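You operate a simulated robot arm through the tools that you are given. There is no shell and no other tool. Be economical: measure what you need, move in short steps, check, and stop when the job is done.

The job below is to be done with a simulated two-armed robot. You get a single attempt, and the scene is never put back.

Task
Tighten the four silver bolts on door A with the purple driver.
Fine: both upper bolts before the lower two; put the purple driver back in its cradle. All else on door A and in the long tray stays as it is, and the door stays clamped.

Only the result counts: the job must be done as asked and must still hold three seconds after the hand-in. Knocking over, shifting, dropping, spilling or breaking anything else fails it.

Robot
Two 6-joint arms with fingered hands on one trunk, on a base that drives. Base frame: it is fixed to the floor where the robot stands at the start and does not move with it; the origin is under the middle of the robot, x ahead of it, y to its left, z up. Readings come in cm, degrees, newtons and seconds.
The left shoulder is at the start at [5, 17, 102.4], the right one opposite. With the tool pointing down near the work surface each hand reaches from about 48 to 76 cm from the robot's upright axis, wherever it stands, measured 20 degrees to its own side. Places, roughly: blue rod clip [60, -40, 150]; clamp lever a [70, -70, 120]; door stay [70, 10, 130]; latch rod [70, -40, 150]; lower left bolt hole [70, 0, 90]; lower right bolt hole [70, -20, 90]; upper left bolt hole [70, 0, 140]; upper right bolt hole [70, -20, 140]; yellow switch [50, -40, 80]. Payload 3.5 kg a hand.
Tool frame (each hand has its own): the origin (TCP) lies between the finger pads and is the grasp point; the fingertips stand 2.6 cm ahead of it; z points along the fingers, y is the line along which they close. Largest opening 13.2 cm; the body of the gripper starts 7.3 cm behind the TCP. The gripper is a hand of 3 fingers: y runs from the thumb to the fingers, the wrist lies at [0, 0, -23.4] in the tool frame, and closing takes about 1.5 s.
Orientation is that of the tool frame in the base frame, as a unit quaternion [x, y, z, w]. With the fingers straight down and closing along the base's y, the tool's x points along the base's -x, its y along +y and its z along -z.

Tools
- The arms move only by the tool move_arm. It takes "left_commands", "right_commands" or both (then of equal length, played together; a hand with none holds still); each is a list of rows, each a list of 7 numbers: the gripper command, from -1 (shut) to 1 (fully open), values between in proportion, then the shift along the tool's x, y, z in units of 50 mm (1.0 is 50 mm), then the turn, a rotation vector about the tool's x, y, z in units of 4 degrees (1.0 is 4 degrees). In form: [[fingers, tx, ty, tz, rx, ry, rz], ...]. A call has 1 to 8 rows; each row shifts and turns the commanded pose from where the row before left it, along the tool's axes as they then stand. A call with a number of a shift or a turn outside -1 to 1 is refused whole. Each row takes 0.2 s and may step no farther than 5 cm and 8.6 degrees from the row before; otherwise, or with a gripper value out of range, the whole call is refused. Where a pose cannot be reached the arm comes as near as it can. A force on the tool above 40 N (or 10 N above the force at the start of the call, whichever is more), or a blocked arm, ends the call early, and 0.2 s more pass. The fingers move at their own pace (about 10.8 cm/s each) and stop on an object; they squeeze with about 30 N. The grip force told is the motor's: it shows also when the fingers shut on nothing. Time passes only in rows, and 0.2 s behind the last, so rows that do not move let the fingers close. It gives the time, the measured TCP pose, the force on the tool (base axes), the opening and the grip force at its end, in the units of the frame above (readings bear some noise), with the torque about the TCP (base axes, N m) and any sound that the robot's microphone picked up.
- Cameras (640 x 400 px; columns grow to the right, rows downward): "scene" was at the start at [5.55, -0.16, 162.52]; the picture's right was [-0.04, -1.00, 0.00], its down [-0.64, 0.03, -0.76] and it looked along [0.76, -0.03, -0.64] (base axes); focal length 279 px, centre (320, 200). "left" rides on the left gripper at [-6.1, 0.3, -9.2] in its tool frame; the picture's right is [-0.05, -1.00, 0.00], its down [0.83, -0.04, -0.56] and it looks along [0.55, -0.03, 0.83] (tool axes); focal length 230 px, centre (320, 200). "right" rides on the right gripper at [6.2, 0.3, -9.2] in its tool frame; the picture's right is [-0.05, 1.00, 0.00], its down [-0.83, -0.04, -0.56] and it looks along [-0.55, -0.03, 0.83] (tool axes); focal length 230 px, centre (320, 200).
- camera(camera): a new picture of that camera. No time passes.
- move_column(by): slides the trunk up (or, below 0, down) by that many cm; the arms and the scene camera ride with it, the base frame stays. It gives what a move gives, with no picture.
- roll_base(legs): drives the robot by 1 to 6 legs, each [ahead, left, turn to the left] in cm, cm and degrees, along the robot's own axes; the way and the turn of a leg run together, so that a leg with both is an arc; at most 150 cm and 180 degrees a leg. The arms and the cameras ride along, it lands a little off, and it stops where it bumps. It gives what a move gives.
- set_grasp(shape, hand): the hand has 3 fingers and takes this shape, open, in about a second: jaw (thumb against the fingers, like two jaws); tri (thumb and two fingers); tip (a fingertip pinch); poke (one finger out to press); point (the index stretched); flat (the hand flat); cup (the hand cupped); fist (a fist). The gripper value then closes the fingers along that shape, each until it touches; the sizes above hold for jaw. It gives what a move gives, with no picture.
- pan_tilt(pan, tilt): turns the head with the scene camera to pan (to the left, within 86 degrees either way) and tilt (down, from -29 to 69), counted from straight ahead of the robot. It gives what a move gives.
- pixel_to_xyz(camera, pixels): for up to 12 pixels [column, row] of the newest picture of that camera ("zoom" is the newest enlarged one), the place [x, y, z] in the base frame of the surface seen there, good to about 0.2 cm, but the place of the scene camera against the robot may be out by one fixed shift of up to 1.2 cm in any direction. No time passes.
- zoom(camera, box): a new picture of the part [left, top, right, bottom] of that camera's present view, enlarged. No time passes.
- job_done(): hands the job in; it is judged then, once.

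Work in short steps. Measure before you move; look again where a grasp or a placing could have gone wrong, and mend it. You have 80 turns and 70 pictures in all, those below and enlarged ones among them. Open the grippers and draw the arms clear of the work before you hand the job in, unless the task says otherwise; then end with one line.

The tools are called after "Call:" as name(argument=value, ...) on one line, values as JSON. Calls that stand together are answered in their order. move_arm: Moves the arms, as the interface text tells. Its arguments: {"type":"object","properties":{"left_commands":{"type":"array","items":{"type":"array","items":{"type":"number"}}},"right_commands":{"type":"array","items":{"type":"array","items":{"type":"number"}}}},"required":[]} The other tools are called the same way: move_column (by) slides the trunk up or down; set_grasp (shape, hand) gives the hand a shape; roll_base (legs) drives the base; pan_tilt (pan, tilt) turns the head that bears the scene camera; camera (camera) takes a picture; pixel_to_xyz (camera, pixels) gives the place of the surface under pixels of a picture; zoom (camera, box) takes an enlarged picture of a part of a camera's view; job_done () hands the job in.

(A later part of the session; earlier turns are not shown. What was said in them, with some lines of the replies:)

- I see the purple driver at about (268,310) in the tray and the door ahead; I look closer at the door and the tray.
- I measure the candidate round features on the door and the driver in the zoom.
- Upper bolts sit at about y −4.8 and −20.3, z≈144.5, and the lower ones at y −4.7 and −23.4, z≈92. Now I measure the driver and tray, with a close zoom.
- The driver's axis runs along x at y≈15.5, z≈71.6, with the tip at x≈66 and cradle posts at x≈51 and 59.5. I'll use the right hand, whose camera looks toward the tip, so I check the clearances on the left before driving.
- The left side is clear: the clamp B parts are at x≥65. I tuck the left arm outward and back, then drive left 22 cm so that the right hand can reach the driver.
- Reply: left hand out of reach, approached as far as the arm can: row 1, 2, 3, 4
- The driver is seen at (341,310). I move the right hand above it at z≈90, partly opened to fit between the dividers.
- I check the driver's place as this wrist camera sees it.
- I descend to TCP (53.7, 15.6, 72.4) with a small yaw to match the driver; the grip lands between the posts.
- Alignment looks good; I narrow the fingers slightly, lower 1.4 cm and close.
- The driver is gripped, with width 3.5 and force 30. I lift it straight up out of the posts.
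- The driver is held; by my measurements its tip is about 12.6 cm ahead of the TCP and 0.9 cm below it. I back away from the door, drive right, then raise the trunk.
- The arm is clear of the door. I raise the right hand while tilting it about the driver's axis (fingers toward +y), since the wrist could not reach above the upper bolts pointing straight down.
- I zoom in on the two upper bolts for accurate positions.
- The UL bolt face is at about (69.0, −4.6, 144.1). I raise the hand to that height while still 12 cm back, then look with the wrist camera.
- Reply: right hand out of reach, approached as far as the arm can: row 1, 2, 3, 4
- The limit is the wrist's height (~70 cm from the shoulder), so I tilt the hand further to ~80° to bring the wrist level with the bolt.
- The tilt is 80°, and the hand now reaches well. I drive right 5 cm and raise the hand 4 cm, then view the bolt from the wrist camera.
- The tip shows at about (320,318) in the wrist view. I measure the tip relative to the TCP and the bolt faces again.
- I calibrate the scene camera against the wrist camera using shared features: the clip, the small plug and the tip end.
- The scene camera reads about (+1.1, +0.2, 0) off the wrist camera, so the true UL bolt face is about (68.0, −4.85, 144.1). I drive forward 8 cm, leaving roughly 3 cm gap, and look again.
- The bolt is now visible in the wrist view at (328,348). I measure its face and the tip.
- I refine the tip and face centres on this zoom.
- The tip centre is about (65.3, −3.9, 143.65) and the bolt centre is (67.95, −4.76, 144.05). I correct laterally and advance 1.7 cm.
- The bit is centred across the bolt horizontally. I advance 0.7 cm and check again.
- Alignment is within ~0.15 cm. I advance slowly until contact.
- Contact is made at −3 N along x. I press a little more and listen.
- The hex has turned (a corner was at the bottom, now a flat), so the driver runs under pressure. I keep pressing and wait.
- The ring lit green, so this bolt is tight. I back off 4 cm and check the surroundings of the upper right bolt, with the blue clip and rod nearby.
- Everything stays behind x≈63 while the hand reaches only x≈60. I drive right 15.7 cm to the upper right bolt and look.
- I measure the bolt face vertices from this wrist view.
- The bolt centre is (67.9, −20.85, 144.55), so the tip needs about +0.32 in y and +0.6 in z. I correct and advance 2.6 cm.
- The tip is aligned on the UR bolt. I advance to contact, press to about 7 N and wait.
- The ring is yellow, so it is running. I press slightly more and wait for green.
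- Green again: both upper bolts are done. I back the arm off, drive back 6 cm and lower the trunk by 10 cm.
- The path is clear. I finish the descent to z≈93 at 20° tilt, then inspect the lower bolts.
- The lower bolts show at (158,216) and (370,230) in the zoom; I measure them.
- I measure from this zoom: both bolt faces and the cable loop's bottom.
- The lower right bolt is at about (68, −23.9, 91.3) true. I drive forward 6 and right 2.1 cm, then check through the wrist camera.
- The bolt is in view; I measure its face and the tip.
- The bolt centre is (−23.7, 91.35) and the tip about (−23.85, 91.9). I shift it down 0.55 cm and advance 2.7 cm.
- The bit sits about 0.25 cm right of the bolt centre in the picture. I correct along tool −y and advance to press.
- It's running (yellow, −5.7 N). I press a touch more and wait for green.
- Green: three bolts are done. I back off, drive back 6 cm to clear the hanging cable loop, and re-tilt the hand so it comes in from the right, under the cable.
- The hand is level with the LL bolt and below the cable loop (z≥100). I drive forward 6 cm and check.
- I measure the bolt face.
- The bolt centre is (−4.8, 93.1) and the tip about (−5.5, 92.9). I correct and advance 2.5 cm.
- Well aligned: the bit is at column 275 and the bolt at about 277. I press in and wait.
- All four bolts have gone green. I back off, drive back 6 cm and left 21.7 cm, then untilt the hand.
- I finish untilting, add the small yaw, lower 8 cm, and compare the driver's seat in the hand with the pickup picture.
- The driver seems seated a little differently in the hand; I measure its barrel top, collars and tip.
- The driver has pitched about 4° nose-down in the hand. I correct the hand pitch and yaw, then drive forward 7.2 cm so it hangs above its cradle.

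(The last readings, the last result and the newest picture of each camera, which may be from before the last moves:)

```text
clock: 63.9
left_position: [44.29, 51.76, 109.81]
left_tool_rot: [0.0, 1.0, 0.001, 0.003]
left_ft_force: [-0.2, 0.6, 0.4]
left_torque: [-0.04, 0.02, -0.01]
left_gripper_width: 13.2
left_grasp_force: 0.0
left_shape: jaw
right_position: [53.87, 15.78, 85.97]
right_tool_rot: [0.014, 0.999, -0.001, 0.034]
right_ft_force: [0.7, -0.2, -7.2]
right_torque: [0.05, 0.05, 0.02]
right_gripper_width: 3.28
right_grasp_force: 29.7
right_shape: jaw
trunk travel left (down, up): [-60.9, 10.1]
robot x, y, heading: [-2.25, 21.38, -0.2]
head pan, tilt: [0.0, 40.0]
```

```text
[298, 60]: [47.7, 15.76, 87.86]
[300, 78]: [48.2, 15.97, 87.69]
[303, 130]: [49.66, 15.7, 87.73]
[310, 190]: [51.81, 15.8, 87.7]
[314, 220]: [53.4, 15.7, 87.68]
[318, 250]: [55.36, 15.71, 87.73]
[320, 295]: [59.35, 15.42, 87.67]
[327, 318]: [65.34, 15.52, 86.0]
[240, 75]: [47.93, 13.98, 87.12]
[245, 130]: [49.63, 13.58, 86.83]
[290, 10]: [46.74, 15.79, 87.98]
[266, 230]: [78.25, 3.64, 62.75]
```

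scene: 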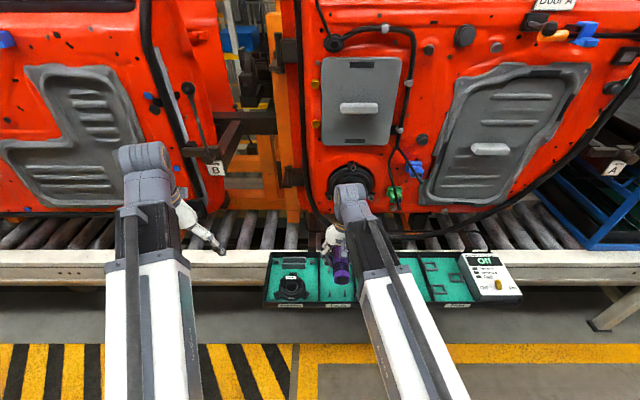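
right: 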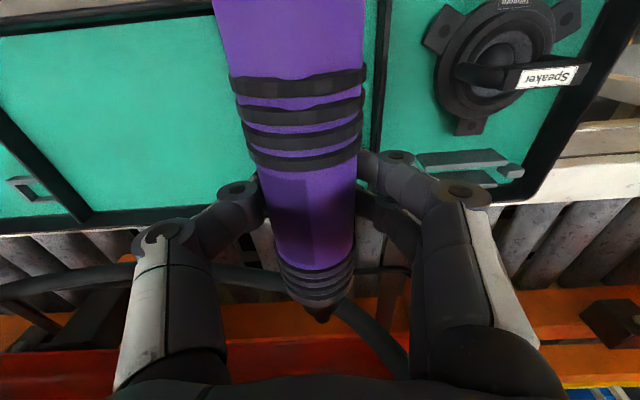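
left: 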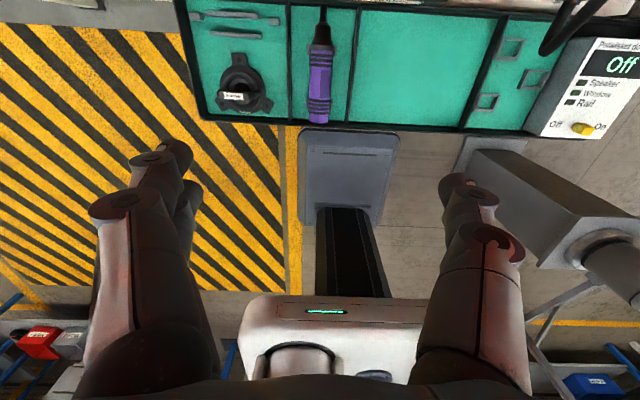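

The driver is now level (tops z≈87.7), and its axis matches the original line in y and yaw. I descend 12.5 cm and check before the last bit.

Call:
move_arm(right_commands=[[-1, 0.059, 0, 0.624, 0, 0, 0], [-1, 0.059, 0, 0.624, 0, 0, 0], [-1, 0.059, 0, 0.624, 0, 0, 0], [-1, 0.059, 0, 0.624, 0, 0, 0], [-1, 0, 0, 0, 0, 0, 0]])

Call:
camera(camera="right")

Call:
pixel_to_xyz(camera="right", pixels=[[290, 10], [303, 130], [310, 190], [318, 250], [327, 318], [236, 110], [370, 95], [220, 120], [385, 95]])

```text
clock: 65.1
left_position: [44.23, 51.72, 109.91]
left_tool_rot: [0.0, 1.0, 0.001, 0.003]
left_ft_force: [0.8, -0.2, -0.2]
left_torque: [0.01, 0.0, -0.03]
left_gripper_width: 13.19
left_grasp_force: 0.1
left_shape: jaw
right_position: [53.37, 15.81, 73.51]
right_tool_rot: [0.014, 0.999, 0.0, 0.034]
right_ft_force: [0.2, -0.9, -5.6]
right_torque: [-0.02, 0.03, 0.0]
right_gripper_width: 3.25
right_grasp_force: 29.9
right_shape: jaw
trunk travel left (down, up): [-60.9, 10.1]
robot x, y, heading: [-2.83, 20.9, -0.1]
head pan, tilt: [0.0, 40.0]
```

```text
15 pictures are left
```

right: 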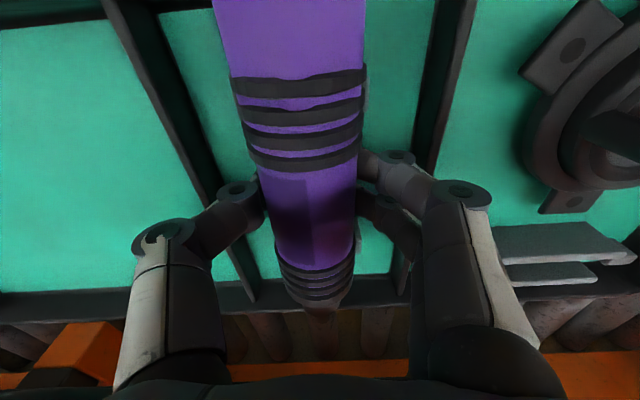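

```text
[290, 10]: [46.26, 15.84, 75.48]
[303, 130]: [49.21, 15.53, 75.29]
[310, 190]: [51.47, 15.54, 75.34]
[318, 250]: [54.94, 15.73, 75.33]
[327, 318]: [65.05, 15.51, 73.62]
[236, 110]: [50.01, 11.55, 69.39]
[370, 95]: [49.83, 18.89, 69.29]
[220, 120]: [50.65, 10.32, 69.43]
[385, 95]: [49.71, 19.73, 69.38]
```

The top is at z 75.3 versus 73.85 when cradled, and the axis y≈15.6 matches. I lower 1.3 cm gently, watching the force.

Call:
move_arm(right_commands=[[-1, 0.006, 0, 0.08, 0, 0, 0], [-1, 0.006, 0, 0.08, 0, 0, 0], [-1, 0.004, 0, 0.06, 0, 0, 0], [-1, 0.003, 0, 0.04, 0, 0, 0], [-1, 0, 0, 0, 0, 0, 0]])

Call:
pixel_to_xyz(camera="right", pixels=[[303, 130]])

```text
clock: 66.3
left_position: [44.35, 51.7, 109.83]
left_tool_rot: [0.0, 1.0, 0.0, 0.003]
left_ft_force: [0.7, 0.6, -0.5]
left_torque: [0.0, 0.04, -0.03]
left_gripper_width: 13.2
left_grasp_force: 0.1
left_shape: jaw
right_position: [53.34, 15.77, 72.06]
right_tool_rot: [0.014, 0.999, 0.0, 0.035]
right_ft_force: [0.4, -2.2, -6.0]
right_torque: [0.03, 0.04, 0.13]
right_gripper_width: 3.29
right_grasp_force: 29.6
right_shape: jaw
trunk travel left (down, up): [-60.9, 10.1]
robot x, y, heading: [-2.8, 21.31, -0.3]
head pan, tilt: [0.0, 40.0]
```

```text
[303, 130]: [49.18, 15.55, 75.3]
```

There is a slight sideways −2 N touch but no vertical load yet; I look.

Call:
camera(camera="right")

Call:
pixel_to_xyz(camera="right", pixels=[[290, 10], [303, 130], [310, 190], [318, 250], [327, 318], [367, 100], [232, 100]])

```text
14 pictures are left
```

right: 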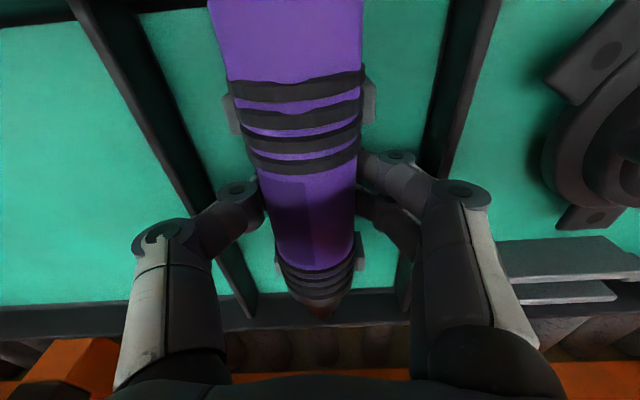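

```text
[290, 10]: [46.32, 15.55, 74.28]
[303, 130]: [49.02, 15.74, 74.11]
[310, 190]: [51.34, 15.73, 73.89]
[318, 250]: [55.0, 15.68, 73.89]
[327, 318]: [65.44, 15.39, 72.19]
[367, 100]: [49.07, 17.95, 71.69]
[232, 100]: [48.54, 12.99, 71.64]
```

The driver lies between both post pairs at its original height (top ≈73.9). I open the fingers partly.

Call:
move_arm(right_commands=[[-0.3, 0, 0, 0, 0, 0, 0], [-0.1, 0, 0, 0, 0, 0, 0], [0.05, 0, 0, 0, 0, 0, 0], [0.1, 0, 0, 0, 0, 0, 0], [0.1, 0, 0, 0, 0, 0, 0]])

Call:
camera(camera="right")

```text
clock: 67.5
left_position: [44.14, 51.68, 109.81]
left_tool_rot: [0.001, 1.0, 0.001, 0.003]
left_ft_force: [-0.4, 0.4, -0.5]
left_torque: [0.01, 0.03, 0.01]
left_gripper_width: 13.2
left_grasp_force: 0.1
left_shape: jaw
right_position: [53.42, 15.79, 72.14]
right_tool_rot: [0.016, 0.999, 0.0, 0.035]
right_ft_force: [0.8, -4.0, 5.3]
right_torque: [0.3, 0.03, -0.03]
right_gripper_width: 7.0
right_grasp_force: 0.1
right_shape: jaw
trunk travel left (down, up): [-60.9, 10.1]
robot x, y, heading: [-2.2, 20.94, 0.1]
head pan, tilt: [0.0, 40.0]
```

```text
13 pictures are left
```

right: 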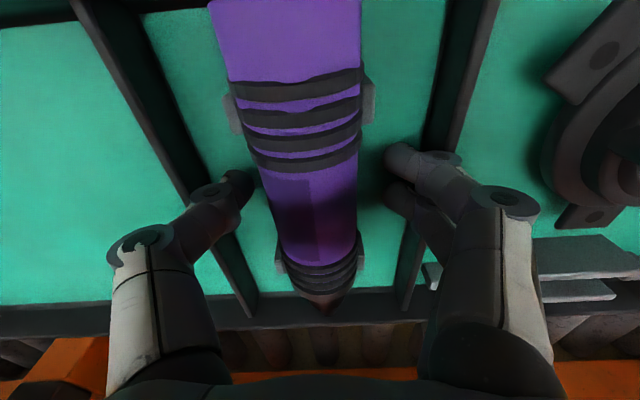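

The driver is released, with a small finger contact (5 N upward) against the tray floor. I lift straight up.

Call:
move_arm(right_commands=[[0.1, -0.007, 0, -0.1, 0, 0, 0], [0.1, -0.014, 0, -0.2, 0, 0, 0], [0.1, -0.04, 0, -0.6, 0, 0, 0], [0.1, -0.05, 0, -0.7, 0, 0, 0], [0.1, -0.05, 0, -0.7, 0, 0, 0], [0.1, -0.05, 0, -0.7, 0, 0, 0]])

Call:
camera(camera="right")

Call:
pixel_to_xyz(camera="right", pixels=[[313, 20], [316, 90], [318, 120], [320, 180], [262, 90], [372, 90]])

```text
clock: 68.9
left_position: [44.11, 51.65, 109.87]
left_tool_rot: [0.0, 1.0, 0.001, 0.004]
left_ft_force: [0.3, 0.4, 0.5]
left_torque: [-0.01, -0.02, 0.03]
left_gripper_width: 13.17
left_grasp_force: 0.2
left_shape: jaw
right_position: [53.46, 15.93, 87.26]
right_tool_rot: [0.013, 0.999, 0.001, 0.035]
right_ft_force: [-0.2, -0.6, 0.2]
right_torque: [0.01, 0.0, 0.01]
right_gripper_width: 7.19
right_grasp_force: 0.1
right_shape: jaw
trunk travel left (down, up): [-60.9, 10.1]
robot x, y, heading: [-3.0, 21.21, 0.1]
head pan, tilt: [0.0, 40.0]
```

```text
12 pictures are left
```

right: 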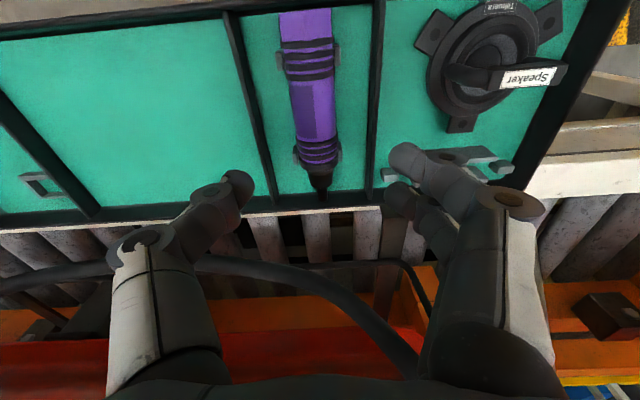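

```text
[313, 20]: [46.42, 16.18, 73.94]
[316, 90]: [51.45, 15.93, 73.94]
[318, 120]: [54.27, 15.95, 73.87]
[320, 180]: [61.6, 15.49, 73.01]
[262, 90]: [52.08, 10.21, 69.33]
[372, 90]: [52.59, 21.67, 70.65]
```

The driver lies in its cradle as before. I open the grippers, back the robot away, and take a last look at the whole scene.

Call:
move_arm(right_commands=[[1, 0, 0, -0.6, 0, 0, 0], [1, 0, 0, -0.6, 0, 0, 0], [1, 0, 0, 0, 0, 0, 0]])

Call:
roll_base(legs=[[-20, 0, 0], [0, -15, 0]])

Call:
camera(camera="scene")

Call:
zoom(camera="scene", box=[220, 140, 480, 302])

```text
clock: 69.7
left_position: [44.24, 51.69, 109.99]
left_tool_rot: [0.0, 1.0, 0.001, 0.003]
left_ft_force: [0.0, -0.2, 0.4]
left_torque: [-0.03, 0.02, 0.02]
left_gripper_width: 13.18
left_grasp_force: 0.1
left_shape: jaw
right_position: [53.04, 15.7, 93.16]
right_tool_rot: [0.014, 0.999, 0.0, 0.035]
right_ft_force: [0.5, -0.6, -0.5]
right_torque: [0.0, -0.03, -0.01]
right_gripper_width: 13.19
right_grasp_force: 0.1
right_shape: jaw
trunk travel left (down, up): [-60.9, 10.1]
robot x, y, heading: [-2.28, 20.95, 0.0]
head pan, tilt: [0.0, 40.0]
```

```text
clock: 72.2
left_position: [24.29, 36.86, 109.95]
left_tool_rot: [0.001, 1.0, 0.001, 0.003]
left_ft_force: [-0.7, 0.3, -0.6]
left_torque: [0.02, -0.03, 0.0]
left_gripper_width: 13.19
left_grasp_force: 0.0
left_shape: jaw
right_position: [33.14, 0.92, 93.16]
right_tool_rot: [0.015, 0.999, 0.002, 0.036]
right_ft_force: [0.3, 0.5, -0.1]
right_torque: [0.0, -0.02, 0.04]
right_gripper_width: 13.18
right_grasp_force: 0.1
right_shape: jaw
trunk travel left (down, up): [-60.9, 10.1]
robot x, y, heading: [-22.07, 6.64, -0.0]
head pan, tilt: [0.0, 40.0]
```

```text
11 pictures are left
```

scene: 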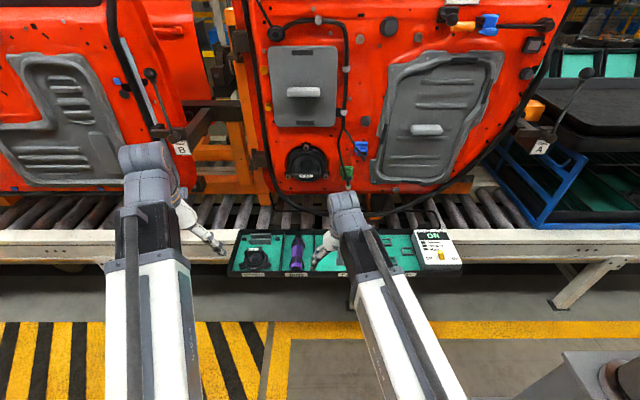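

```text
2.46 times, centred on (350, 221) of scene
```

zoom: 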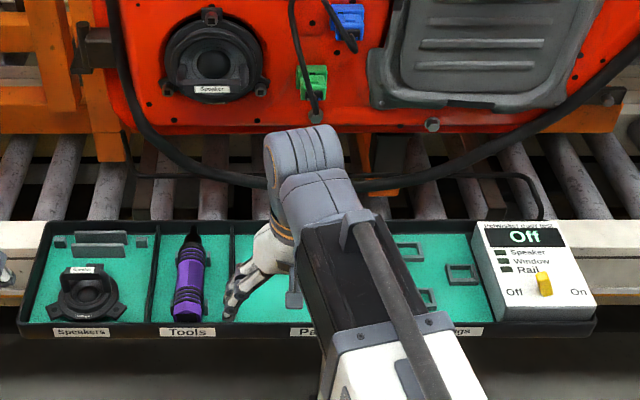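

The driver rests in its cradle, the door, clamp lever and tray items look unchanged, the panel still reads Off, and both hands are open and clear. I hand the job in.

Call:
job_done()

```text
The job is handed in.
```

I tightened all four silver bolts on door A with the purple driver, both upper ones first; its ring lit green at each bolt. The driver is back in its cradle, and the last picture showed the door, clamp and tray looking as they did at the start.
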